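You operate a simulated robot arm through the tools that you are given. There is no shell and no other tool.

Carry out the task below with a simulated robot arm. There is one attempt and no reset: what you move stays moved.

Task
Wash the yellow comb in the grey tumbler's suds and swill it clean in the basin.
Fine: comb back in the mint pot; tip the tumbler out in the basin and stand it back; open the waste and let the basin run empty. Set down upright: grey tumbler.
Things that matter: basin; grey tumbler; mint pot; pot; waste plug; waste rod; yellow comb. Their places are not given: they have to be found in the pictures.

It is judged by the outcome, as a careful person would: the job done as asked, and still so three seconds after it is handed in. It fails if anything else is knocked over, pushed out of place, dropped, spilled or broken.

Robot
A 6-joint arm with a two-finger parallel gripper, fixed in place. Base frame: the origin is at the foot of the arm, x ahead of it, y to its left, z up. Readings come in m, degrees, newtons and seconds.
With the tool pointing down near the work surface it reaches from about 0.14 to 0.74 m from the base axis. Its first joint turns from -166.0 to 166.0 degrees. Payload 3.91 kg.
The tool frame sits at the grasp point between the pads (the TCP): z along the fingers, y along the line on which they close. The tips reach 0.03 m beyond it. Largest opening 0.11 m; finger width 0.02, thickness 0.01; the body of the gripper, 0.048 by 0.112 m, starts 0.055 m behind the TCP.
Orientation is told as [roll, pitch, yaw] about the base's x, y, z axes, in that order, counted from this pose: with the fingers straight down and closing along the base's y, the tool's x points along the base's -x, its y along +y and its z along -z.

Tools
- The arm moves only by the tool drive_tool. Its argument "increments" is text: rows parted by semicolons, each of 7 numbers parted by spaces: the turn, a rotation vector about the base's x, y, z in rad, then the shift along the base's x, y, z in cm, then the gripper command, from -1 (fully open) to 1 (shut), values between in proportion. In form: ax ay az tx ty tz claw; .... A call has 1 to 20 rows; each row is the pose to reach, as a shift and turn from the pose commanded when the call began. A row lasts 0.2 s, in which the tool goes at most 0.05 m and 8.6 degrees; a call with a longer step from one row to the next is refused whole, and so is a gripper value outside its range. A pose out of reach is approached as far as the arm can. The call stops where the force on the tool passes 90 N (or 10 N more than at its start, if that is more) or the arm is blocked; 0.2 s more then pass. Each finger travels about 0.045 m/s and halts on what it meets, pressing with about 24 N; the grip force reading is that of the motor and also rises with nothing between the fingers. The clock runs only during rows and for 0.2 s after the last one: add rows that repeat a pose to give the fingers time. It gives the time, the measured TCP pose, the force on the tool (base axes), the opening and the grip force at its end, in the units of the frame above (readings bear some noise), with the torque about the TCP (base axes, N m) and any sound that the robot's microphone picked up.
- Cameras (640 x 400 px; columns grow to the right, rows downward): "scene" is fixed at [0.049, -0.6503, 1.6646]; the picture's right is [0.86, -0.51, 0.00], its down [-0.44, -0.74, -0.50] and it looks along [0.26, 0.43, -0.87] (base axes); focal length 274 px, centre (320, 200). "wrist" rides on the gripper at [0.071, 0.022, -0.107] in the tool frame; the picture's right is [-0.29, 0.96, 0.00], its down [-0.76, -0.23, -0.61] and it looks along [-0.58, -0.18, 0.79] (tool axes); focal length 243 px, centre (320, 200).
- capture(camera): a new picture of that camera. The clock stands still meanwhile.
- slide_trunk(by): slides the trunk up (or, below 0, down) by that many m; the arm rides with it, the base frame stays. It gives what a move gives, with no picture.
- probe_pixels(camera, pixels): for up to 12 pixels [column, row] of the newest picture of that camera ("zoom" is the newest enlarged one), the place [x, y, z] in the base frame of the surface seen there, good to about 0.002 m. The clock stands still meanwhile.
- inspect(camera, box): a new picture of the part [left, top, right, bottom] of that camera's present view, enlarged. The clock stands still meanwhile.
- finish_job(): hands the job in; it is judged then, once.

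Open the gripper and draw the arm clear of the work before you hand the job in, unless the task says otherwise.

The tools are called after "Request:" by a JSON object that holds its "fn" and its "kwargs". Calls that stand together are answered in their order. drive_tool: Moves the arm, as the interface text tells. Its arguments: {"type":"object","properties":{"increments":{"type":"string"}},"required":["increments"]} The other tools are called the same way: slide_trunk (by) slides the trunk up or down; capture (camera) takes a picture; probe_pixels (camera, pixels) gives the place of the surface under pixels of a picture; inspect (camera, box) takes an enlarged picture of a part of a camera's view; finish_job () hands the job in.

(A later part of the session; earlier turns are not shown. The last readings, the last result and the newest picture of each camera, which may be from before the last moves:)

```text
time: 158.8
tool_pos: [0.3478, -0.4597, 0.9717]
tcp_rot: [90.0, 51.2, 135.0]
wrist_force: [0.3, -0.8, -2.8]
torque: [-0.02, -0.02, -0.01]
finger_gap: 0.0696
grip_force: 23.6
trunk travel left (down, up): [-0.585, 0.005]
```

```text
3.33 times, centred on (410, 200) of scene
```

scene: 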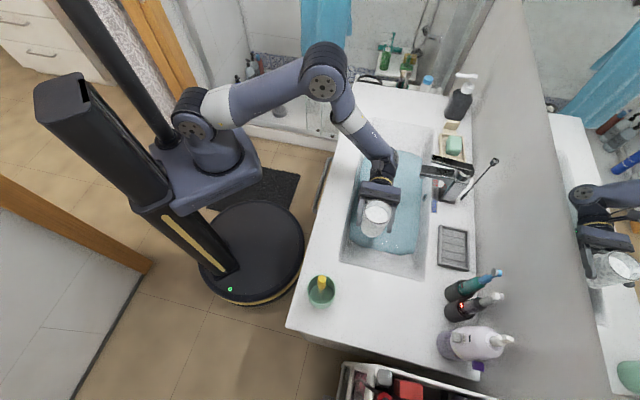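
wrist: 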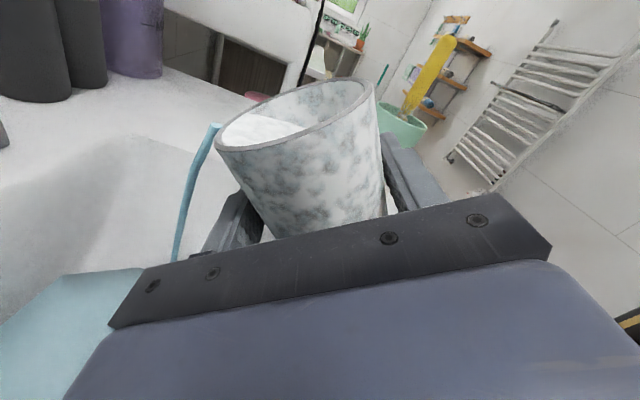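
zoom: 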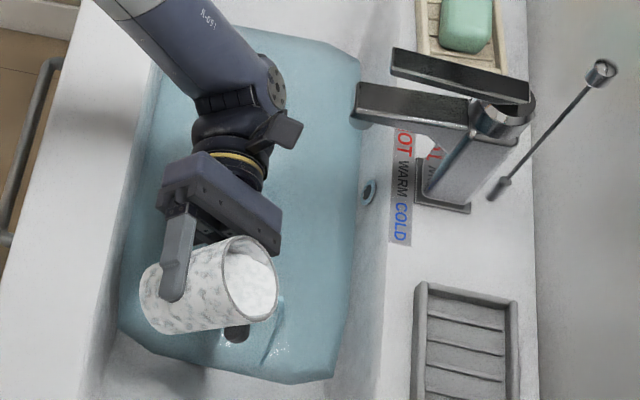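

Pouring has begun and the stream lands in the basin water (zoom ≈(268,335)). I'll continue the roll slowly to about 90°.

Request:
{"fn": "drive_tool", "kwargs": {"increments": "0.04 0.04 0 0 0 0 1; 0.08 0.08 0 0 0 0 1; 0.12 0.12 0 0 0 0 1; 0.16 0.16 0 0 0 0 1; 0.2 0.2 0 0 0 0 1; 0.24 0.24 0 0 0 0 1; 0.28 0.28 0 0 0 0 1; 0.32 0.32 0 0 0 0 1; 0.36 0.36 0 0 0 0 1; 0.4 0.4 0 0 0 0 1; 0.44 0.44 0 0 0 0 1; 0.48 0.48 0 0 0 0 1; 0.52 0.52 0 0 0 0 1; 0.56 0.56 0 0 0 0 1; 0.6 0.6 0 0 0 0 1; 0.63 0.63 0 0 0 0 1; 0.63 0.63 0 0 0 0 1; 0.63 0.63 0 0 0 0 1"}}

Request:
{"fn": "capture", "kwargs": {"camera": "wrist"}}

Request:
{"fn": "inspect", "kwargs": {"camera": "scene", "box": [330, 140, 490, 260]}}

```text
time: 162.6
tool_pos: [0.3462, -0.4601, 0.9715]
tcp_rot: [90.0, -0.1, 134.9]
wrist_force: [0.1, 0.2, -1.1]
torque: [0.02, 0.0, 0.0]
finger_gap: 0.0688
grip_force: 23.9
trunk travel left (down, up): [-0.585, 0.005]
```

```text
taken
```

wrist: 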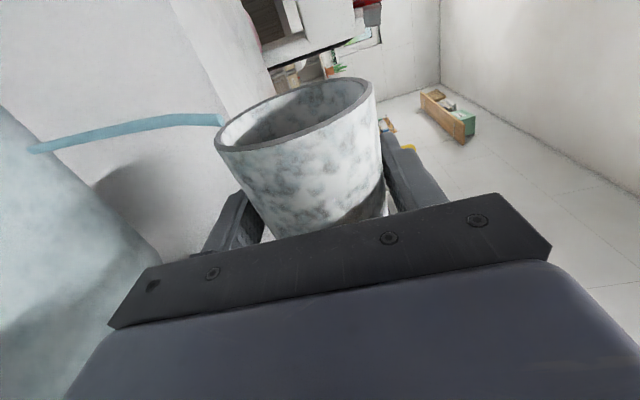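

```text
3.33 times, centred on (410, 200) of scene
```

zoom: 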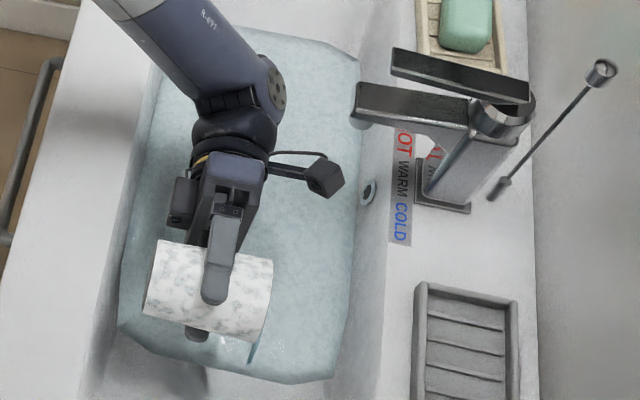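

At 90° a last trickle is running out into the basin. I'll roll on slowly to about 125° and hold to drain, watching the grip gap.

Request:
{"fn": "drive_tool", "kwargs": {"increments": "0.03 0.03 0 0 0 0 1; 0.06 0.06 0 0 0 0 1; 0.09 0.09 0 0 0 0 1; 0.12 0.12 0 0 0 0 1; 0.15 0.15 0 0 0 0 1; 0.18 0.18 0 0 0 0 1; 0.21 0.21 0 0 0 0 1; 0.24 0.24 0 0 0 0 1; 0.27 0.27 0 0 0 0 1; 0.3 0.3 0 0 0 0 1; 0.33 0.33 0 0 0 0 1; 0.36 0.36 0 0 0 0 1; 0.39 0.39 0 0 0 0 1; 0.42 0.42 0 0 0 0 1; 0.42 0.42 0 0 0 0 1; 0.42 0.42 0 0 0 0 1"}}

Request:
{"fn": "capture", "kwargs": {"camera": "wrist"}}

Request:
{"fn": "inspect", "kwargs": {"camera": "scene", "box": [330, 140, 490, 260]}}

```text
time: 166.0
tool_pos: [0.3471, -0.4596, 0.9696]
tcp_rot: [90.0, -34.0, 135.0]
wrist_force: [0.1, -0.2, -1.1]
torque: [0.0, 0.04, 0.0]
finger_gap: 0.0691
grip_force: 23.7
trunk travel left (down, up): [-0.585, 0.005]
```

```text
taken
```

wrist: 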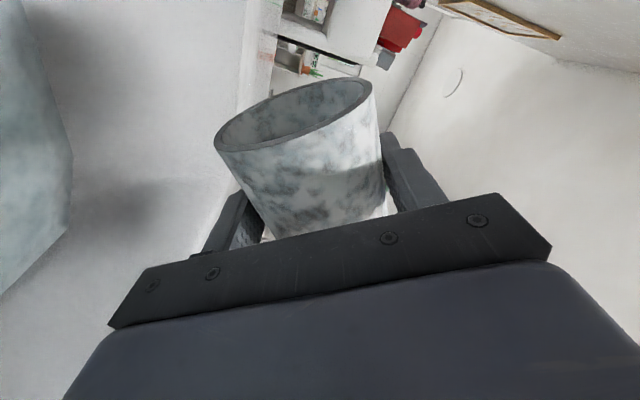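

```text
3.33 times, centred on (410, 200) of scene
```

zoom: 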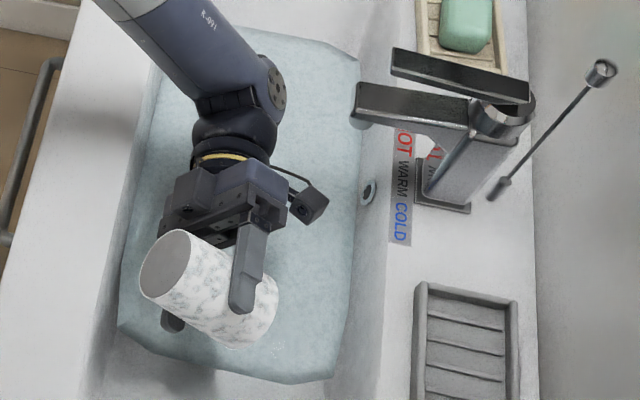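

Empty now and no stream remains; the grip is steady. I'll roll a little further, hold two seconds to drain the last drops, then start rolling back.

Request:
{"fn": "drive_tool", "kwargs": {"increments": "0.05 0.05 0 0 0 0 1; 0.1 0.1 0 0 0 0 1; 0.1 0.1 0 0 0 0 1; 0.1 0.1 0 0 0 0 1; 0.1 0.1 0 0 0 0 1; 0.1 0.1 0 0 0 0 1; 0.1 0.1 0 0 0 0 1; 0.1 0.1 0 0 0 0 1; 0.1 0.1 0 0 0 0 1; 0.1 0.1 0 0 0 0 1; 0.1 0.1 0 0 0 0 1; 0.1 0.1 0 0 0 0 1; 0.05 0.05 0 0 0 0 1; 0 0 0 0 0 0 1; -0.07 -0.07 0 0 0 0 1; -0.14 -0.14 0 0 0 0 1; -0.21 -0.21 0 0 0 0 1; -0.28 -0.28 0 0 0 0 1; -0.35 -0.35 0 0 0 0 1; -0.42 -0.42 0 0 0 0 1"}}

Request:
{"fn": "drive_tool", "kwargs": {"increments": "-0.06 -0.06 0 0 0 0 1; -0.12 -0.12 0 0 0 0 1; -0.18 -0.18 0 0 0 0 1; -0.24 -0.24 0 0 0 0 1; -0.3 -0.3 0 0 0 0 1; -0.36 -0.36 0 0 0 0 1; -0.42 -0.42 0 0 0 0 1; -0.48 -0.48 0 0 0 0 1; -0.54 -0.54 0 0 0 0 1; -0.6 -0.6 0 0 0 0 1; -0.66 -0.66 0 0 0 0 1; -0.72 -0.72 0 0 0 0 1; -0.78 -0.78 0 0 0 0 1; -0.84 -0.84 0 0 0 0 1; -0.9 -0.9 0 0 0 0 1; -0.96 -0.96 0 0 0 0 1; -1.02 -1.02 0 0 0 0 1; -1.07 -1.07 0 0 0 0 1; -1.11 -1.11 0 0 0 0 1; -1.11 -1.11 0 0 0 0 1"}}

Request:
{"fn": "capture", "kwargs": {"camera": "wrist"}}

Request:
{"fn": "capture", "kwargs": {"camera": "scene"}}

Request:
{"fn": "inspect", "kwargs": {"camera": "scene", "box": [330, 140, 490, 260]}}

```text
time: 170.2
tool_pos: [0.3479, -0.459, 0.9715]
tcp_rot: [90.0, 0.2, 135.0]
wrist_force: [0.1, 0.1, -0.7]
torque: [-0.01, 0.01, 0.02]
finger_gap: 0.069
grip_force: 24.4
trunk travel left (down, up): [-0.585, 0.005]
```

```text
time: 174.4
tool_pos: [0.3466, -0.4592, 0.9709]
tcp_rot: [-115.0, 89.9, -70.1]
wrist_force: [0.0, 0.3, -0.7]
torque: [-0.02, 0.03, 0.01]
finger_gap: 0.0686
grip_force: 24.3
trunk travel left (down, up): [-0.585, 0.005]
```

```text
taken
```

wrist: 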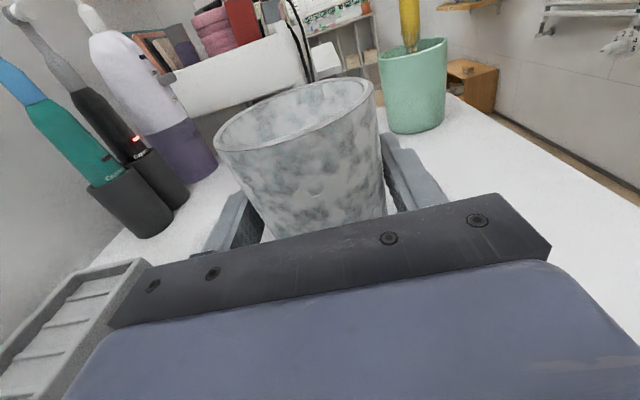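

```text
taken
```

scene: 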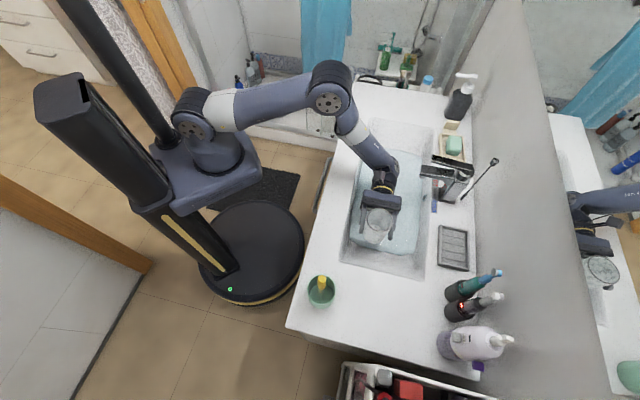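

```text
3.33 times, centred on (410, 200) of scene
```

zoom: 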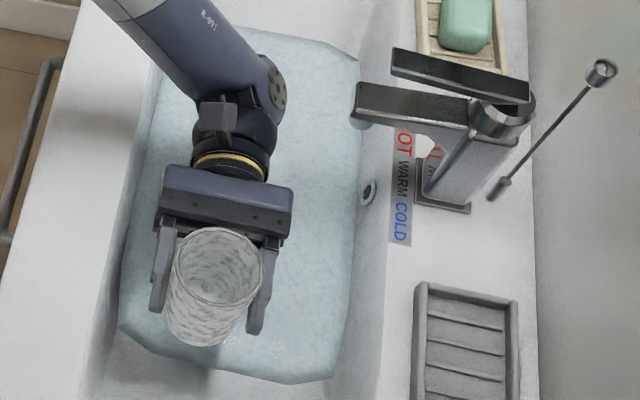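

The tumbler is empty and upright again. I'll probe its rim relative to the tool so I set it down at the right height.

Request:
{"fn": "probe_pixels", "kwargs": {"camera": "wrist", "pixels": [[290, 152], [225, 130], [370, 105], [330, 82], [300, 170], [260, 107]]}}

Request:
{"fn": "drive_tool", "kwargs": {"increments": "0 0 0 0 0 0.6 1; 0 0 0 0 0 1.4 1; 0 0 0 0 0 2.4 1; 0 0 0 0 0 3.4 1; 0 0 0 0 0 4 1; 0 0 0 -0.8 -0.9 4 1; 0 0 0 -1.8 -2.1 4 1; 0 0 0 -2.8 -3.3 4 1; 0 0 0 -3.8 -4.5 4 1; 0 0 0 -4.9 -5.7 4 1; 0 0 0 -6 -7 4 1; 0 0 0 -7.1 -8.3 4 1; 0 0 0 -8.2 -9.6 4 1; 0 0 0 -9.3 -10.9 4 1; 0 0 0 -10.4 -12.2 4 1; 0 0 0 -11.5 -13.5 4 1; 0 0 0 -12.5 -14.7 4 1; 0 0 0 -13.1 -15.4 4 1; 0 0 0 -13.4 -15.75 4 1; 0 0 0 -13.4 -15.75 4 1"}}

Request:
{"fn": "capture", "kwargs": {"camera": "wrist"}}

Request:
{"fn": "inspect", "kwargs": {"camera": "scene", "box": [310, 230, 438, 330]}}

```text
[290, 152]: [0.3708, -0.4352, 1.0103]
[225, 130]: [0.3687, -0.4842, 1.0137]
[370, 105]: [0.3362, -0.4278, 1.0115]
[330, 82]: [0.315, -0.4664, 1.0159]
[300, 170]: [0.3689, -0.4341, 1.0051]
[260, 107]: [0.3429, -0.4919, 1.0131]
```

```text
time: 178.6
tool_pos: [0.2112, -0.6165, 1.0101]
tcp_rot: [172.1, 90.0, -142.7]
wrist_force: [-0.5, 0.1, -0.9]
torque: [0.01, -0.02, -0.04]
finger_gap: 0.0688
grip_force: 23.5
trunk travel left (down, up): [-0.585, 0.005]
```

```text
taken
```

wrist: 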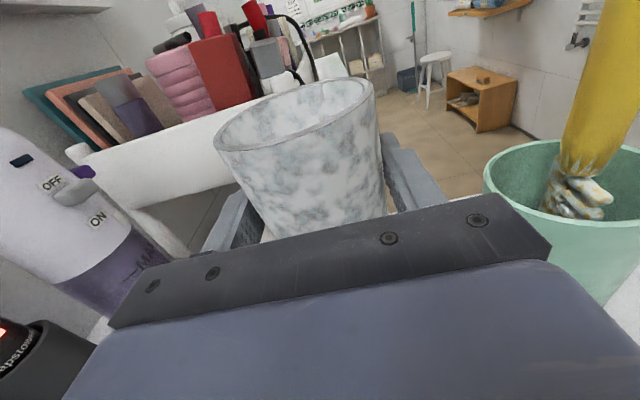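

```text
4.00 times, centred on (374, 280) of scene
```

zoom: 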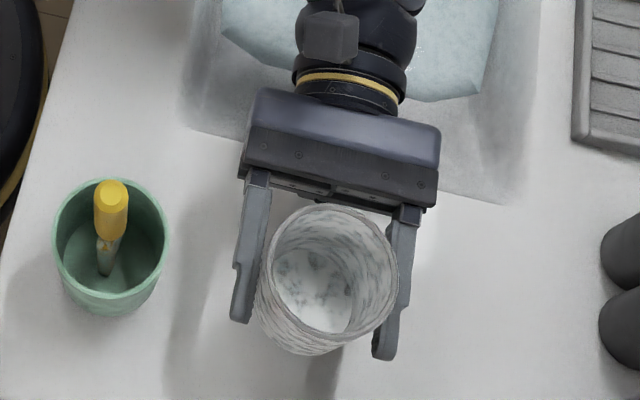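

It's back above its spot. I'll look closer into the tumbler to make sure it is empty, and re-probe the rim for tilt.

Request:
{"fn": "inspect", "kwargs": {"camera": "scene", "box": [355, 275, 403, 325]}}

Request:
{"fn": "probe_pixels", "kwargs": {"camera": "zoom", "pixels": [[250, 250], [200, 200], [300, 300], [260, 330], [180, 260]]}}

Request:
{"fn": "probe_pixels", "kwargs": {"camera": "wrist", "pixels": [[290, 152], [225, 130], [370, 105], [330, 82], [260, 107], [350, 135], [245, 150], [290, 90], [355, 82], [375, 92]]}}

```text
8.00 times, centred on (379, 300) of scene
```

zoom: 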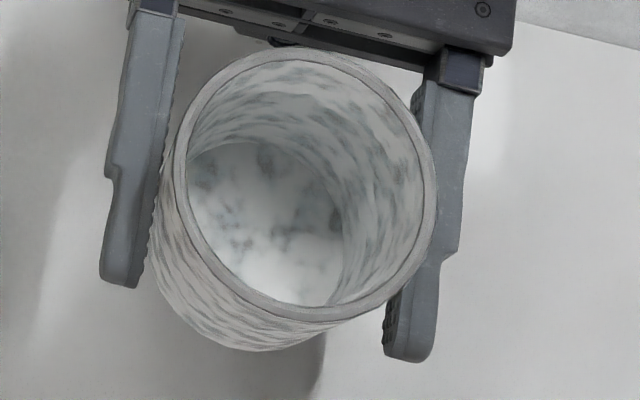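

```text
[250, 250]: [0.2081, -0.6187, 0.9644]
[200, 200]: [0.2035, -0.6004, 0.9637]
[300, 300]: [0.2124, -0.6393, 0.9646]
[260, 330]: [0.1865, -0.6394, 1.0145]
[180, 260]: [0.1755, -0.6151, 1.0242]
```

```text
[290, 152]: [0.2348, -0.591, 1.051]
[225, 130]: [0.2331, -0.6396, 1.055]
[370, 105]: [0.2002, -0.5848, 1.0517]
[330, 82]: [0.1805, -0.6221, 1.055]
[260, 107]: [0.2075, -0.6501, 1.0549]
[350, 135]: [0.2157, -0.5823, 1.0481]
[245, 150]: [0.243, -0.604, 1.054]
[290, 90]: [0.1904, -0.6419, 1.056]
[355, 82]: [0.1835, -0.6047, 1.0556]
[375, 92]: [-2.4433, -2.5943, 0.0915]
```

It is empty (bare marbled bottom at z≈0.964) and nearly level. I'll lower it slowly to just above the counter.

Request:
{"fn": "drive_tool", "kwargs": {"increments": "0 0 0 0 0 -0.3 1; 0 0 0 0 0 -0.9 1; 0 0 0 0 0 -1.5 1; 0 0 0 0 0 -2.1 1; 0 0 0 0 0 -2.7 1; 0 0 0 0 0 -3.3 1; 0 0 0 0 0 -3.9 1; 0 0 0 0 0 -4.5 1; 0 0 0 0 0 -5.0 1; 0 0 0 0 0 -5.4 1; 0 0 0 0 0 -5.4 1"}}

Request:
{"fn": "drive_tool", "kwargs": {"increments": "0 0 0 0 0 -0.15 1; 0 0 0 0 0 -0.3 1; 0 0 0 0 0 -0.3 1"}}

Request:
{"fn": "drive_tool", "kwargs": {"increments": "0 0 0 0 0 -0.15 1; 0 0 0 0 0 -0.3 1; 0 0 0 0 0 -0.3 1"}}

```text
time: 181.0
tool_pos: [0.2118, -0.6171, 0.956]
tcp_rot: [-130.0, 90.0, -85.0]
wrist_force: [0.6, 0.7, -0.6]
torque: [-0.02, 0.04, 0.01]
finger_gap: 0.0691
grip_force: 24.7
trunk travel left (down, up): [-0.585, 0.005]
```

```text
time: 181.8
tool_pos: [0.2127, -0.6168, 0.9545]
tcp_rot: [-148.7, 90.0, -103.7]
wrist_force: [-0.2, 0.4, 0.4]
torque: [-0.03, 0.02, 0.0]
finger_gap: 0.069
grip_force: 24.0
trunk travel left (down, up): [-0.585, 0.005]
```

```text
time: 182.6
tool_pos: [0.2123, -0.616, 0.9514]
tcp_rot: [-152.4, 90.0, -107.6]
wrist_force: [-0.4, 0.8, 0.3]
torque: [0.06, 0.01, -0.01]
finger_gap: 0.069
grip_force: 23.7
trunk travel left (down, up): [-0.585, 0.005]
```

Request:
{"fn": "drive_tool", "kwargs": {"increments": "0 0 0 0 0 -0.15 1; 0 0 0 0 0 -0.3 1; 0 0 0 0 0 -0.3 1"}}

Request:
{"fn": "drive_tool", "kwargs": {"increments": "0 0 0 0 0 -0.15 1; 0 0 0 0 0 -0.2 1; 0 0 0 0 0 -0.2 1"}}

```text
time: 183.4
tool_pos: [0.2125, -0.6169, 0.9515]
tcp_rot: [-130.6, 89.6, -85.6]
wrist_force: [1.1, -6.2, 17.1]
torque: [0.12, -0.05, 0.01]
finger_gap: 0.0691
grip_force: 24.0
trunk travel left (down, up): [-0.585, 0.005]
```

```text
time: 184.2
tool_pos: [0.2117, -0.6158, 0.947]
tcp_rot: [-132.9, 90.0, -87.9]
wrist_force: [3.1, -4.1, 17.4]
torque: [-0.01, -0.03, 0.05]
finger_gap: 0.0686
grip_force: 23.6
trunk travel left (down, up): [-0.585, 0.005]
```

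The tumbler is seated on the counter (17 N pressing). I'll ease up slightly, open the fingers, and check it stands.

Request:
{"fn": "drive_tool", "kwargs": {"increments": "0 0 0 0 0 0.2 1; 0 0 0 0 0 0.3 0.2; 0 0 0 0 0 0.3 -0.2; 0 0 0 0 0 0.3 -0.45; 0 0 0 0 0 0.3 -0.7; 0 0 0 0 0 0.3 -0.9; 0 0 0 0 0 0.3 -0.9; 0 0 0 0 0 0.3 -0.9"}}

Request:
{"fn": "capture", "kwargs": {"camera": "wrist"}}

Request:
{"fn": "inspect", "kwargs": {"camera": "scene", "box": [310, 230, 438, 330]}}

```text
time: 186.0
tool_pos: [0.2127, -0.6172, 0.949]
tcp_rot: [-147.7, 90.0, -102.7]
wrist_force: [-0.6, 0.6, 0.1]
torque: [-0.02, -0.01, -0.02]
finger_gap: 0.1043
grip_force: 0.1
trunk travel left (down, up): [-0.585, 0.005]
```

```text
taken
```

wrist: 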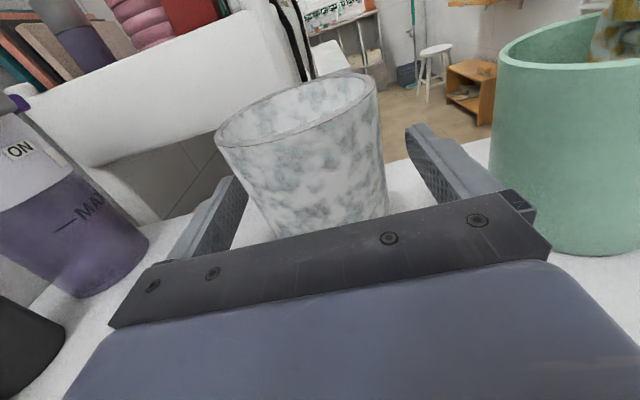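

```text
4.00 times, centred on (374, 280) of scene
```

zoom: 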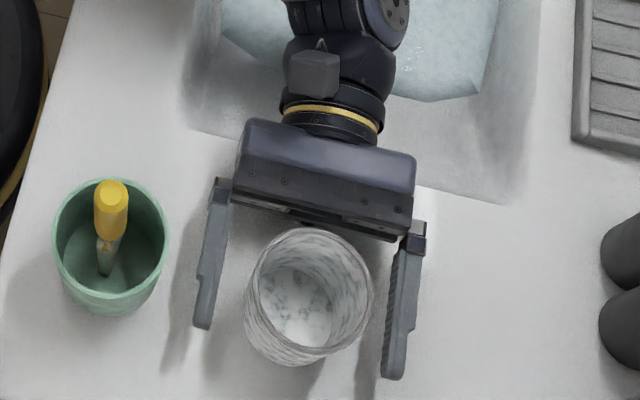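

The tumbler stands free and upright. I'll retreat straight back along the basin direction and then rise.

Request:
{"fn": "drive_tool", "kwargs": {"increments": "0 0 0 1 1 0 -0.9; 0 0 0 2.5 2.5 0 -0.9; 0 0 0 4.5 4.5 0 -0.9; 0 0 0 6.5 6.5 0 -0.9; 0 0 0 8.5 8.5 0 -0.9; 0 0 0 9.5 9.5 2 -0.9; 0 0 0 9.5 9.5 6 -0.9; 0 0 0 9.5 9.5 10 -0.9; 0 0 0 9.5 9.5 14 -0.9; 0 0 0 9.5 9.5 18 -0.9; 0 0 0 9.5 9.5 22 -0.9; 0 0 0 9.5 9.5 24 -0.9; 0 0 0 9.5 9.5 24 -0.9"}}

Request:
{"fn": "capture", "kwargs": {"camera": "wrist"}}

Request:
{"fn": "capture", "kwargs": {"camera": "scene"}}

Request:
{"fn": "inspect", "kwargs": {"camera": "scene", "box": [290, 250, 418, 330]}}

Request:
{"fn": "probe_pixels", "kwargs": {"camera": "zoom", "pixels": [[410, 191], [486, 270], [345, 245], [415, 340], [372, 205], [470, 222], [465, 318], [370, 320], [405, 270], [160, 140], [155, 240]]}}

```text
time: 188.8
tool_pos: [0.3083, -0.5203, 1.1906]
tcp_rot: [-165.5, 90.1, -120.5]
wrist_force: [0.1, 0.0, 0.3]
torque: [-0.04, -0.01, 0.01]
finger_gap: 0.1046
grip_force: 0.1
trunk travel left (down, up): [-0.585, 0.005]
```

```text
taken
```

wrist: 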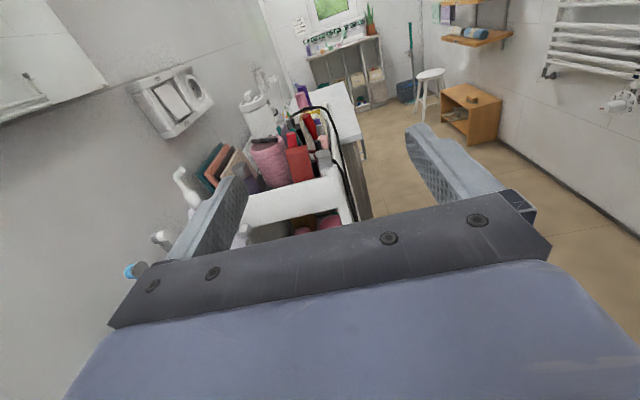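

```text
taken
```

scene: 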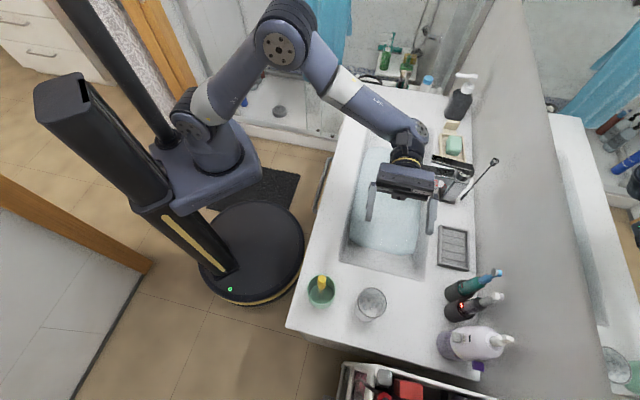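

```text
5.00 times, centred on (354, 290) of scene
```

zoom: 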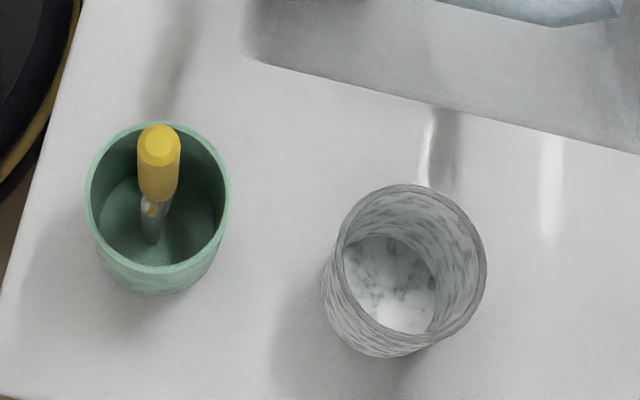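

```text
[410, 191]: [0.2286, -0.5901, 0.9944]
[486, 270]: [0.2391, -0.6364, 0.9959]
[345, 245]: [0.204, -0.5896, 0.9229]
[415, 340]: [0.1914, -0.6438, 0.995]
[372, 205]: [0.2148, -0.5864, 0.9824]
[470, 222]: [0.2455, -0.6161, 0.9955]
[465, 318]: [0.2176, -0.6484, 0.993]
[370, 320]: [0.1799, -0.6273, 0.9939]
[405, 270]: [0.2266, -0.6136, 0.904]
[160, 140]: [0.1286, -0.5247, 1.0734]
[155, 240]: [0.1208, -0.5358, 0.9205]
```

The tumbler is back on its spot, upright and empty. Now the waste rod: first I'll untilt the tool to straight-down over the basin, well clear of the tap.

Request:
{"fn": "drive_tool", "kwargs": {"increments": "0.101 -0.101 0 0.8 1.1 0 -1; 0.202 -0.202 0 1.6 2.2 0 -1; 0.303 -0.303 0 2.4 3.3 0 -1; 0.404 -0.404 0 3.2 4.4 0 -1; 0.505 -0.505 0 4 5.5 0 -1; 0.606 -0.606 0 4.8 6.6 0 -1; 0.707 -0.707 0 5.6 7.7 0 -1; 0.808 -0.808 0 6.4 8.8 0 -1; 0.909 -0.909 0 7.2 9.9 0 -1; 1.01 -1.01 0 8 11 0 -1; 1.111 -1.111 0 8.8 12 0 -1; 1.111 -1.111 0 8.8 12 0 -1"}}

Request:
{"fn": "drive_tool", "kwargs": {"increments": "0 0 -0.143 0 0 0 -1; 0 0 -0.286 0 0 0 -1; 0 0 -0.43 0 0 0 -1; 0 0 -0.573 0 0 0 -1; 0 0 -0.716 0 0 0 -1; 0 0 -0.86 0 0 0 -1; 0 0 -1.003 0 0 0 -1; 0 0 -1.147 0 0 0 -1; 0 0 -1.29 0 0 0 -1; 0 0 -1.435 0 0 0 -1; 0 0 -1.435 0 0 0 -1"}}

Request:
{"fn": "capture", "kwargs": {"camera": "wrist"}}

Request:
{"fn": "capture", "kwargs": {"camera": "scene"}}

```text
time: 191.4
tool_pos: [0.3948, -0.4016, 1.1867]
tcp_rot: [0.0, -0.1, 44.9]
wrist_force: [-0.3, -0.2, 0.4]
torque: [0.01, 0.02, -0.03]
finger_gap: 0.1101
grip_force: 0.0
trunk travel left (down, up): [-0.585, 0.005]
```

```text
time: 193.8
tool_pos: [0.3951, -0.4018, 1.1889]
tcp_rot: [0.0, 0.0, -37.3]
wrist_force: [0.9, 0.2, -0.4]
torque: [0.0, 0.0, -0.03]
finger_gap: 0.1098
grip_force: 0.0
trunk travel left (down, up): [-0.585, 0.005]
```

```text
taken
```

wrist: 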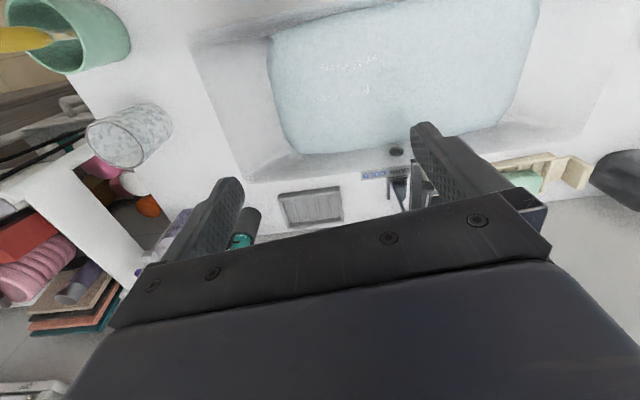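

```text
taken
```

scene: 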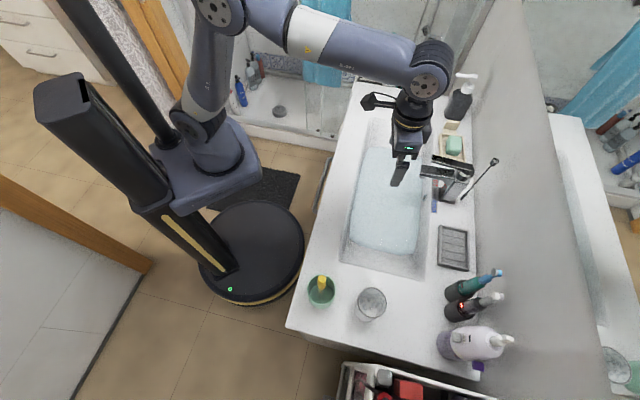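

The tool is vertical, aligned radially with the rod. I'll tilt it 40° outward and move toward the rod at a safe height (tips ≥1.14, tap lever top is 1.06).

Request:
{"fn": "drive_tool", "kwargs": {"increments": "-0.084 -0.111 0 2.9 -0.2 0 -1; -0.168 -0.222 0 5.8 -0.3 0 -1; -0.253 -0.334 0 8.7 -0.5 0 -1; -0.337 -0.445 0 11.6 -0.6 0 -1; -0.4217 -0.5564 0 14.5 -0.8 0 -1; -0.4217 -0.5564 0 14.5 -0.8 0 -1; -0.4217 -0.5564 0 14.5 -0.8 0 -1"}}

Request:
{"fn": "capture", "kwargs": {"camera": "wrist"}}

Request:
{"fn": "capture", "kwargs": {"camera": "scene"}}

```text
time: 195.4
tool_pos: [0.5439, -0.4108, 1.1871]
tcp_rot: [0.1, -39.9, -37.3]
wrist_force: [0.2, 1.6, -0.3]
torque: [0.01, -0.03, -0.03]
finger_gap: 0.1099
grip_force: 0.1
trunk travel left (down, up): [-0.585, 0.005]
```

```text
taken
```

wrist: 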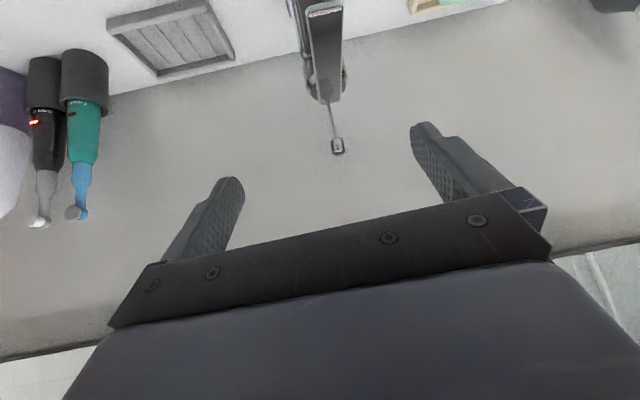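

```text
taken
```

scene: 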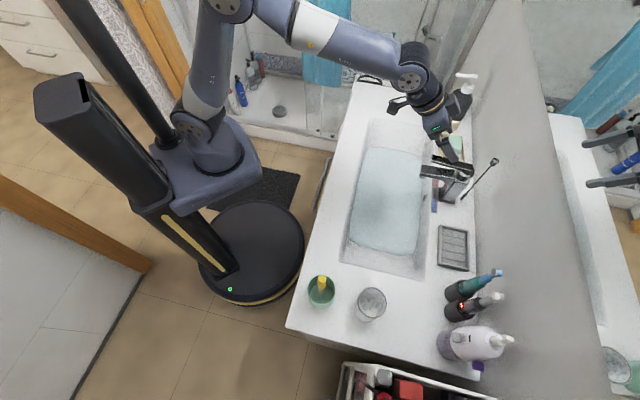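

The knob is seen at wrist (337,147). I'll enlarge and probe it from this closer view.

Request:
{"fn": "inspect", "kwargs": {"camera": "wrist", "box": [280, 60, 400, 170]}}

Request:
{"fn": "probe_pixels", "kwargs": {"camera": "wrist", "pixels": [[337, 148], [336, 140], [338, 152], [332, 120], [329, 106], [325, 92], [325, 60], [323, 20], [345, 150], [331, 146], [300, 75], [345, 75]]}}

```text
3.64 times, centred on (340, 115) of wrist
```

zoom: 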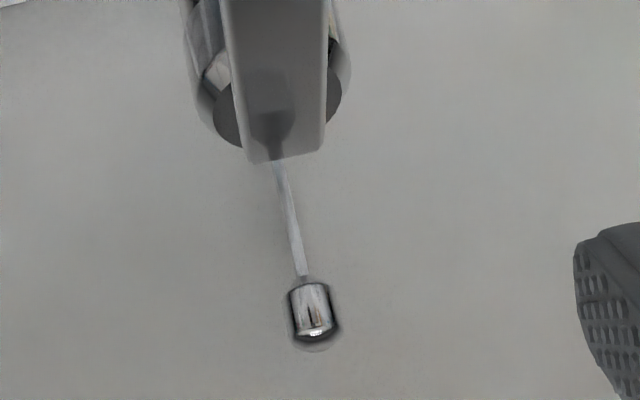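

```text
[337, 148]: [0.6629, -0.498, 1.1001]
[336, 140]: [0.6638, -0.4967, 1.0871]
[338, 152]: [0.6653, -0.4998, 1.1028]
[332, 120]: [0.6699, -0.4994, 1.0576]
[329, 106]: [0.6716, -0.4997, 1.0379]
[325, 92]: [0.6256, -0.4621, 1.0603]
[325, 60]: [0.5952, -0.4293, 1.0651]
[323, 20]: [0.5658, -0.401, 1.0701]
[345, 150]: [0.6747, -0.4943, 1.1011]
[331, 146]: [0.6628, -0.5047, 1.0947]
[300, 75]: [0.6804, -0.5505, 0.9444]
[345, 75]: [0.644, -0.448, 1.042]
```

Knob axis ≈(0.670,-0.503), knob z 1.083–1.105. With fingers open to straddle, I'll approach to (0.640,-0.481,1.14), just short and above.

Request:
{"fn": "drive_tool", "kwargs": {"increments": "0 0 0 2.4 -1.75 -1.2 -1; 0 0 0 4.8 -3.5 -2.4 -1; 0 0 0 7.2 -5.25 -3.6 -1; 0 0 0 9.6 -7.0 -4.7 -1; 0 0 0 9.6 -7.0 -4.7 -0.5; 0 0 0 9.6 -7.0 -4.7 -0.2; 0 0 0 9.6 -7.0 -4.7 -0.2"}}

Request:
{"fn": "capture", "kwargs": {"camera": "wrist"}}

Request:
{"fn": "inspect", "kwargs": {"camera": "scene", "box": [410, 100, 538, 210]}}

```text
time: 197.0
tool_pos: [0.6391, -0.4809, 1.1385]
tcp_rot: [0.1, -40.0, -37.2]
wrist_force: [0.8, 0.9, 0.3]
torque: [-0.03, 0.0, 0.0]
finger_gap: 0.066
grip_force: 0.1
trunk travel left (down, up): [-0.585, 0.005]
```

```text
taken
```

wrist: 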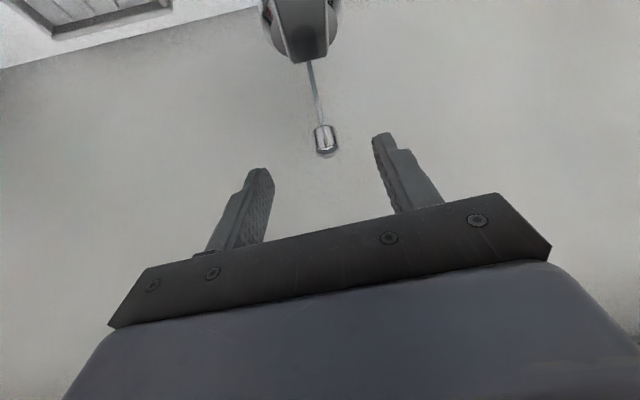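

```text
3.64 times, centred on (474, 155) of scene
```

zoom: 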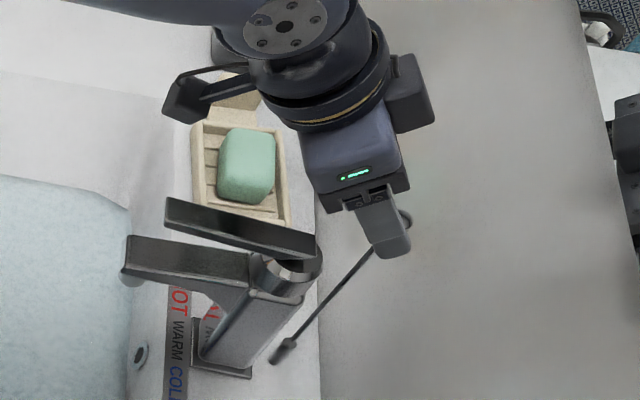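

The knob is centred between the fingers. I'll move over it and down to grip height z≈1.096, then check.

Request:
{"fn": "drive_tool", "kwargs": {"increments": "0 0 0 1.5 -1.1 -0.5 -0.2; 0 0 0 3.1 -2.2 -1 -0.2; 0 0 0 3.1 -2.2 -2.5 -0.2; 0 0 0 3.1 -2.2 -4.2 -0.2; 0 0 0 3.1 -2.2 -4.2 -0.2; 0 0 0 3.1 -2.2 -4.2 -0.2"}}

Request:
{"fn": "capture", "kwargs": {"camera": "wrist"}}

Request:
{"fn": "inspect", "kwargs": {"camera": "scene", "box": [410, 100, 538, 210]}}

```text
time: 198.4
tool_pos: [0.6673, -0.5004, 1.0983]
tcp_rot: [0.1, -39.9, -37.2]
wrist_force: [-0.9, -0.2, 0.1]
torque: [-0.01, 0.03, -0.02]
finger_gap: 0.0659
grip_force: 0.1
trunk travel left (down, up): [-0.585, 0.005]
```

```text
taken
```

wrist: 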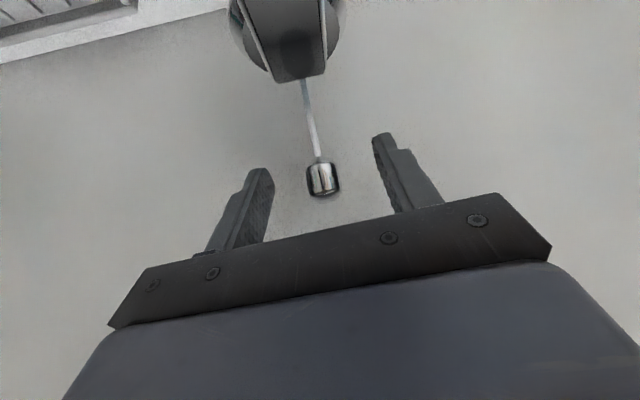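

```text
3.64 times, centred on (474, 155) of scene
```

zoom: 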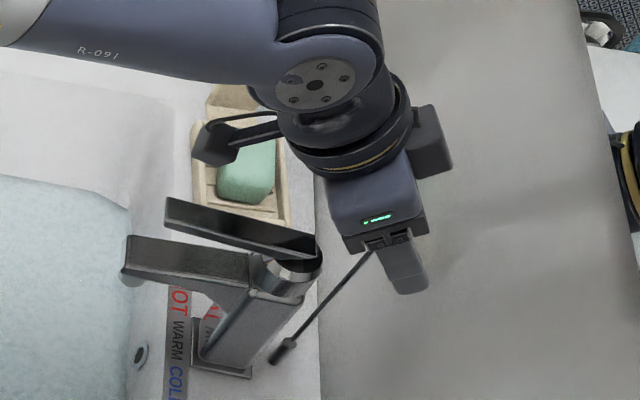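

The knob sits at the grip point (wrist (322,180)). I'll close the fingers on it.

Request:
{"fn": "drive_tool", "kwargs": {"increments": "0 0 0 0 0 0 0.3; 0 0 0 0 0 0 1; 0 0 0 0 0 0 1; 0 0 0 0 0 0 1; 0 0 0 0 0 0 1; 0 0 0 0 0 0 1; 0 0 0 0 0 0 1"}}

Request:
{"fn": "capture", "kwargs": {"camera": "wrist"}}

```text
time: 200.0
tool_pos: [0.6697, -0.4992, 1.0973]
tcp_rot: [0.0, -40.0, -37.1]
wrist_force: [5.3, 7.5, 0.5]
torque: [-0.31, 0.21, 0.17]
finger_gap: 0.0175
grip_force: 44.9
trunk travel left (down, up): [-0.585, 0.005]
```

```text
taken
```

wrist: 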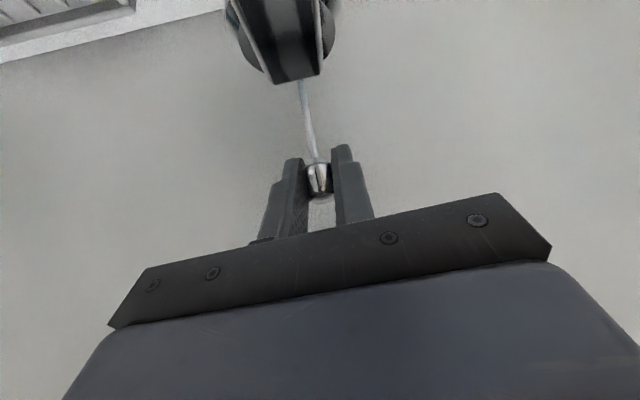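

The knob is gripped, with a slight sideways load. I'll shift 2 mm to relieve it and press down 1 cm, reading the force.

Request:
{"fn": "drive_tool", "kwargs": {"increments": "0 0 0 0.12 0.16 0 1; 0 0 0 0.12 0.16 -0.3 1; 0 0 0 0.12 0.16 -0.6 1; 0 0 0 0.12 0.16 -1.0 1; 0 0 0 0.12 0.16 -1.0 1"}}

Request:
{"fn": "capture", "kwargs": {"camera": "wrist"}}

```text
time: 201.2
tool_pos: [0.6692, -0.4999, 1.0901]
tcp_rot: [0.0, -40.0, -37.2]
wrist_force: [-0.7, 7.3, 0.1]
torque: [-0.51, -0.01, 0.15]
finger_gap: 0.0174
grip_force: 44.7
trunk travel left (down, up): [-0.585, 0.005]
```

```text
taken
```

wrist: 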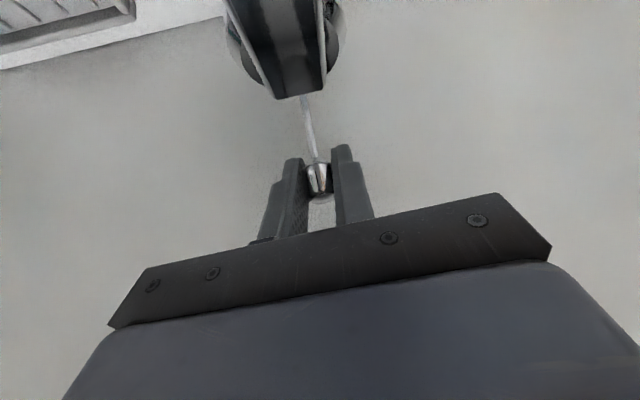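

The rod moves down with the gripper at almost no vertical force. I'll continue pressing in steps of 1.5 cm.

Request:
{"fn": "drive_tool", "kwargs": {"increments": "0 0 0 0 0 -0.4 1; 0 0 0 0 0 -0.8 1; 0 0 0 0 0 -1.2 1; 0 0 0 0 0 -1.5 1; 0 0 0 0 0 -1.5 1"}}

Request:
{"fn": "capture", "kwargs": {"camera": "wrist"}}

Request:
{"fn": "capture", "kwargs": {"camera": "scene"}}

```text
time: 202.4
tool_pos: [0.6684, -0.4987, 1.0802]
tcp_rot: [0.0, -40.5, -37.2]
wrist_force: [12.3, 0.1, 21.8]
torque: [-0.39, 0.15, 0.15]
finger_gap: 0.0176
grip_force: 45.2
trunk travel left (down, up): [-0.585, 0.005]
```

```text
taken
```

wrist: 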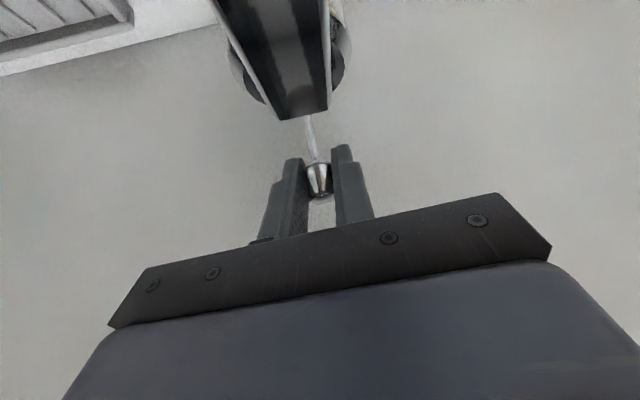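

```text
taken
```

scene: 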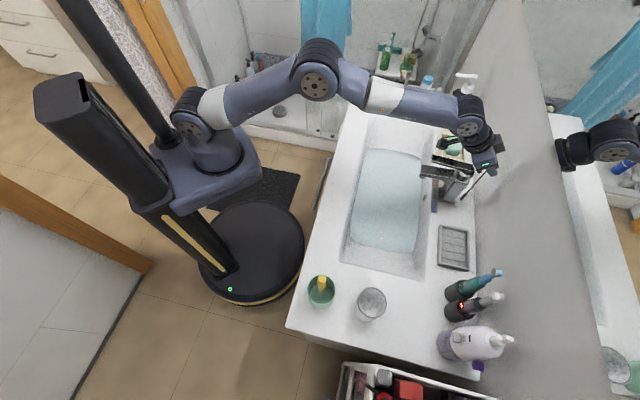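

Resistance of ~22 N now at z=1.080: the rod seems to have reached its lower stop after ~1.7 cm. I'll look at the basin and the water level.

Request:
{"fn": "inspect", "kwargs": {"camera": "scene", "box": [330, 130, 490, 270]}}

Request:
{"fn": "probe_pixels", "kwargs": {"camera": "scene", "pixels": [[388, 200], [380, 235], [395, 170], [370, 220], [410, 220]]}}

Request:
{"fn": "inspect", "kwargs": {"camera": "scene", "box": [430, 120, 526, 210]}}

```text
2.86 times, centred on (410, 200) of scene
```

zoom: 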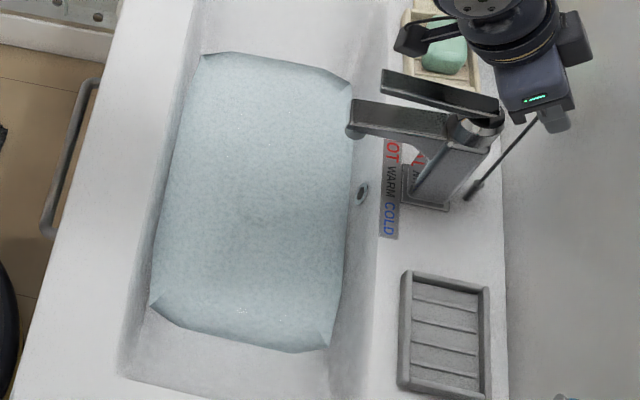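

```text
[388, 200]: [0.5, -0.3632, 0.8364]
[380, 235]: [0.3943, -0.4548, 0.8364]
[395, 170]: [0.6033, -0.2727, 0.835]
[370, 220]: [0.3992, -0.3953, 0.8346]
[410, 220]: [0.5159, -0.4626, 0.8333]
```

```text
4.44 times, centred on (478, 165) of scene
```

zoom: 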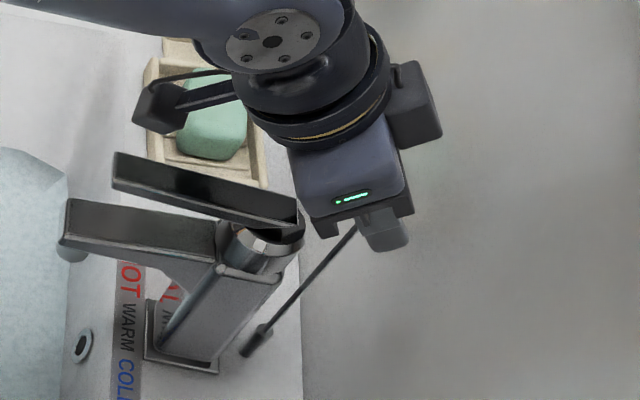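

Water level has dropped from ~0.842 to ~0.835, so it is draining. I'll relieve the push without pulling the rod, wait 3 s and re-check the level.

Request:
{"fn": "drive_tool", "kwargs": {"increments": "0 0 0 0 0 0.3 1; 0 0 0 0 0 0.6 1; 0 0 0 0 0 0.6 1; 0 0 0 0 0 0.6 1; 0 0 0 0 0 0.6 1; 0 0 0 0 0 0.6 1; 0 0 0 0 0 0.6 1; 0 0 0 0 0 0.6 1; 0 0 0 0 0 0.6 1; 0 0 0 0 0 0.6 1; 0 0 0 0 0 0.6 1; 0 0 0 0 0 0.6 1; 0 0 0 0 0 0.6 1; 0 0 0 0 0 0.6 1; 0 0 0 0 0 0.6 1"}}

Request:
{"fn": "capture", "kwargs": {"camera": "scene"}}

Request:
{"fn": "probe_pixels", "kwargs": {"camera": "scene", "pixels": [[388, 200], [380, 235], [395, 170], [370, 220], [410, 220]]}}

```text
time: 205.6
tool_pos: [0.6678, -0.4989, 1.0817]
tcp_rot: [0.0, -40.0, -37.2]
wrist_force: [10.6, 2.8, 3.8]
torque: [-0.27, 0.29, 0.11]
finger_gap: 0.0172
grip_force: 44.8
trunk travel left (down, up): [-0.585, 0.005]
```

```text
taken
```

scene: 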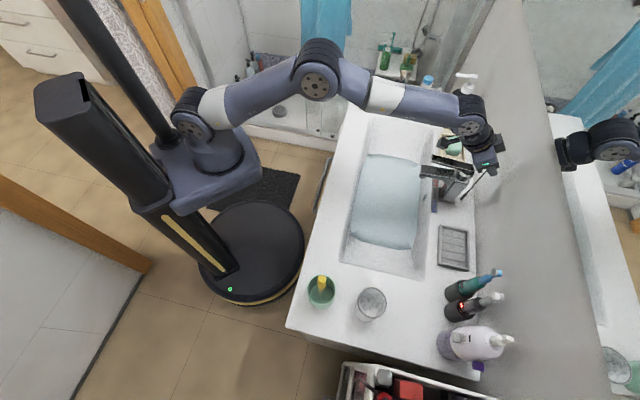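

```text
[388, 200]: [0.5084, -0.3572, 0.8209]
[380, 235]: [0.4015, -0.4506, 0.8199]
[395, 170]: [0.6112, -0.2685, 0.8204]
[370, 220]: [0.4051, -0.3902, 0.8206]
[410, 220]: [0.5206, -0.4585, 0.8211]
```

Draining well (now 0.820). I'll open the fingers in place to release the knob, then check the rod stays down.

Request:
{"fn": "drive_tool", "kwargs": {"increments": "0 0 0 0 0 0 0.6; 0 0 0 0 0 0 0.3; 0 0 0 0 0 0 0; 0 0 0 0 0 0 -0.3; 0 0 0 0 0 0 -0.3; 0 0 0 0 0 0 -0.3"}}

Request:
{"fn": "capture", "kwargs": {"camera": "wrist"}}

Request:
{"fn": "capture", "kwargs": {"camera": "scene"}}

Request:
{"fn": "probe_pixels", "kwargs": {"camera": "scene", "pixels": [[388, 200], [380, 235], [395, 170], [370, 220], [410, 220]]}}

```text
time: 207.0
tool_pos: [0.6681, -0.5005, 1.0822]
tcp_rot: [0.1, -40.0, -37.2]
wrist_force: [1.0, -0.3, -0.2]
torque: [0.01, -0.01, 0.02]
finger_gap: 0.0714
grip_force: 0.1
trunk travel left (down, up): [-0.585, 0.005]
```

```text
taken
```

wrist: 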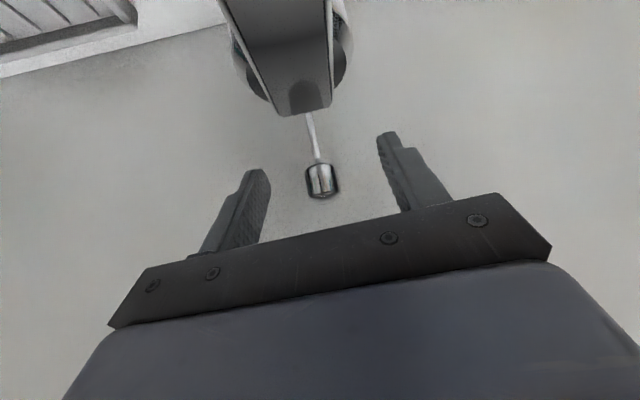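

```text
taken
```

scene: 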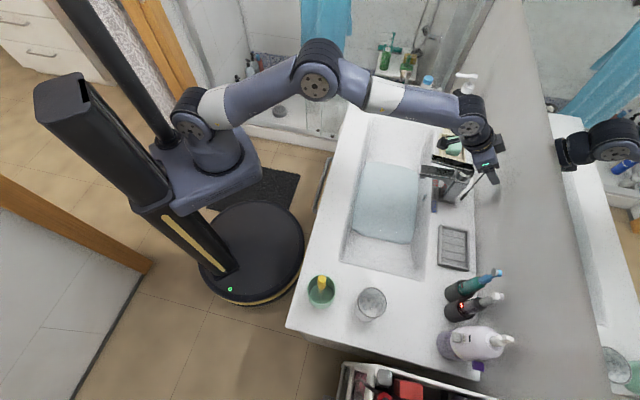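

```text
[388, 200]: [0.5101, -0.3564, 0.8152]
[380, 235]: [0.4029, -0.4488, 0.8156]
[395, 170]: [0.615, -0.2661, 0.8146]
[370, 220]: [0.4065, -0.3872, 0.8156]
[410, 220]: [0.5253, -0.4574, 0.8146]
```

The knob stayed down after release and water continues to fall (0.815). I'll withdraw along the tool axis and back over the basin.

Request:
{"fn": "drive_tool", "kwargs": {"increments": "0 0 0 -0.5 0.4 0.8 -0.3; 0 0 0 -1.5 1.2 2.3 -0.3; 0 0 0 -3.1 2.3 4.6 -0.3; 0 0 0 -5.5 4.1 6 -0.3; 0 0 0 -8.5 6.3 7.5 -0.3; 0 0 0 -11.5 8.5 9 -0.3; 0 0 0 -14.5 10 10 -0.3; 0 0 0 -18 11.5 10.5 -0.3; 0 0 0 -18 11.5 10.5 -0.3"}}

Request:
{"fn": "capture", "kwargs": {"camera": "scene"}}

Request:
{"fn": "inspect", "kwargs": {"camera": "scene", "box": [330, 130, 522, 270]}}

Request:
{"fn": "probe_pixels", "kwargs": {"camera": "scene", "pixels": [[388, 200], [380, 235], [395, 170], [370, 220], [410, 220], [493, 165], [492, 168], [489, 170]]}}

```text
time: 209.0
tool_pos: [0.4888, -0.3876, 1.1853]
tcp_rot: [0.2, -40.1, -37.3]
wrist_force: [0.3, 0.0, 0.3]
torque: [0.02, 0.0, 0.01]
finger_gap: 0.0715
grip_force: 0.0
trunk travel left (down, up): [-0.585, 0.005]
```

```text
taken
```

scene: 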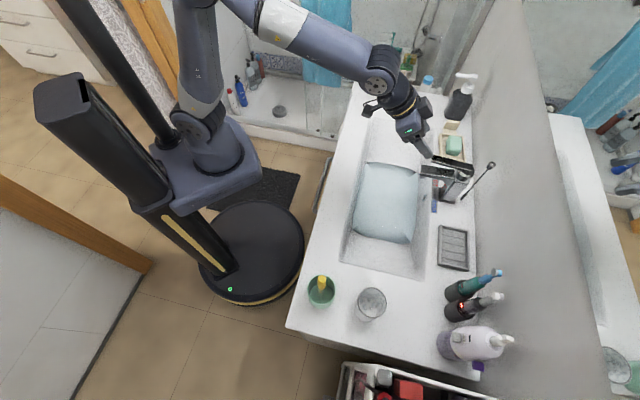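

```text
2.86 times, centred on (426, 200) of scene
```

zoom: 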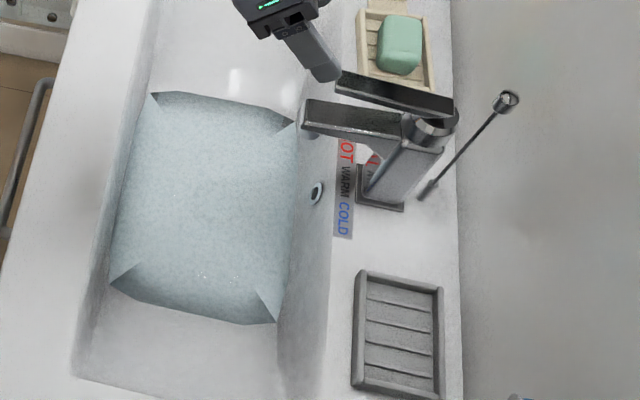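

```text
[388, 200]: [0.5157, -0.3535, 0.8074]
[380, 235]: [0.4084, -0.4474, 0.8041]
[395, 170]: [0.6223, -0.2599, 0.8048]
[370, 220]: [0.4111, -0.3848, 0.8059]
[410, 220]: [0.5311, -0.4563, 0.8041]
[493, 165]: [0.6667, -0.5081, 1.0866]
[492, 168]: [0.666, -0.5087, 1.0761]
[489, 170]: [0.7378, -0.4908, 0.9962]
```

The rod stays down (knob top ≈1.087) and the level is at 0.805. I'll untilt and draw the arm back toward its starting place while it drains.

Request:
{"fn": "drive_tool", "kwargs": {"increments": "0.084 0.111 0 -3 1 0.5 -0.5; 0.168 0.222 0 -6 2 1 -0.8; 0.253 0.334 0 -9 3 1.5 -1; 0.337 0.445 0 -12 4 2 -1; 0.4217 0.5564 0 -15 5 3 -1; 0.4217 0.5564 0 -18 7 4.5 -1; 0.4217 0.5564 0 -21 9 6 -1; 0.4217 0.5564 0 -24 11 8 -1; 0.4217 0.5564 0 -27 12 10 -1; 0.4217 0.5564 0 -29 12 11 -1; 0.4217 0.5564 0 -29 12 11 -1; 0.4217 0.5564 0 -29 12 11 -1; 0.4217 0.5564 0 -29 12 11 -1; 0.4217 0.5564 0 -29 12 11 -1; 0.4217 0.5564 0 -29 12 11 -1; 0.4217 0.5564 0 -29 12 11 -1; 0.4217 0.5564 0 -29 12 11 -1; 0.4217 0.5564 0 -29 12 11 -1; 0.4217 0.5564 0 -29 12 11 -1; 0.4217 0.5564 0 -29 12 11 -1"}}

Request:
{"fn": "capture", "kwargs": {"camera": "scene"}}

Request:
{"fn": "inspect", "kwargs": {"camera": "scene", "box": [330, 130, 490, 270]}}

Request:
{"fn": "probe_pixels", "kwargs": {"camera": "scene", "pixels": [[388, 200], [380, 235], [395, 170], [370, 220], [410, 220]]}}

```text
time: 213.2
tool_pos: [0.1984, -0.2666, 1.2962]
tcp_rot: [-0.1, 0.0, -37.2]
wrist_force: [-0.2, 0.0, -0.7]
torque: [0.03, -0.02, -0.04]
finger_gap: 0.1098
grip_force: 0.1
trunk travel left (down, up): [-0.585, 0.005]
```

```text
taken
```

scene: 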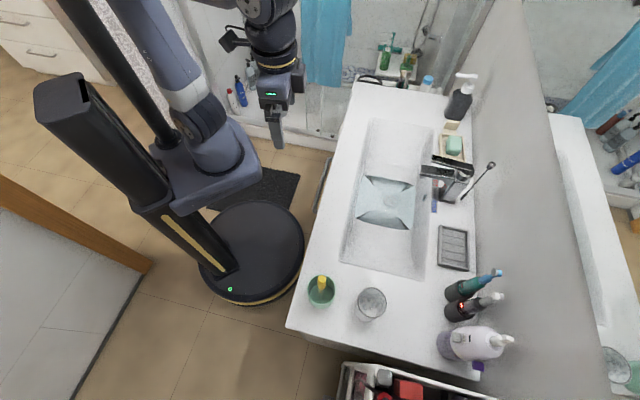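

```text
2.86 times, centred on (410, 200) of scene
```

zoom: 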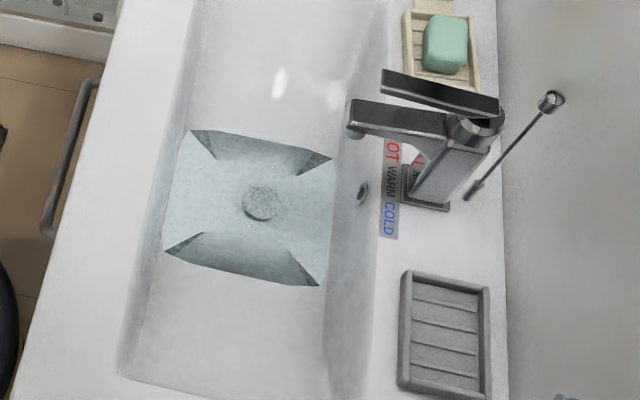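

```text
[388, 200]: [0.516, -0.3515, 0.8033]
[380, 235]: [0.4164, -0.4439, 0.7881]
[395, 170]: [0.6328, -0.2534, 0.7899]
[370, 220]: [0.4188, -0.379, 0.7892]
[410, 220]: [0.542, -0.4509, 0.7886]
```

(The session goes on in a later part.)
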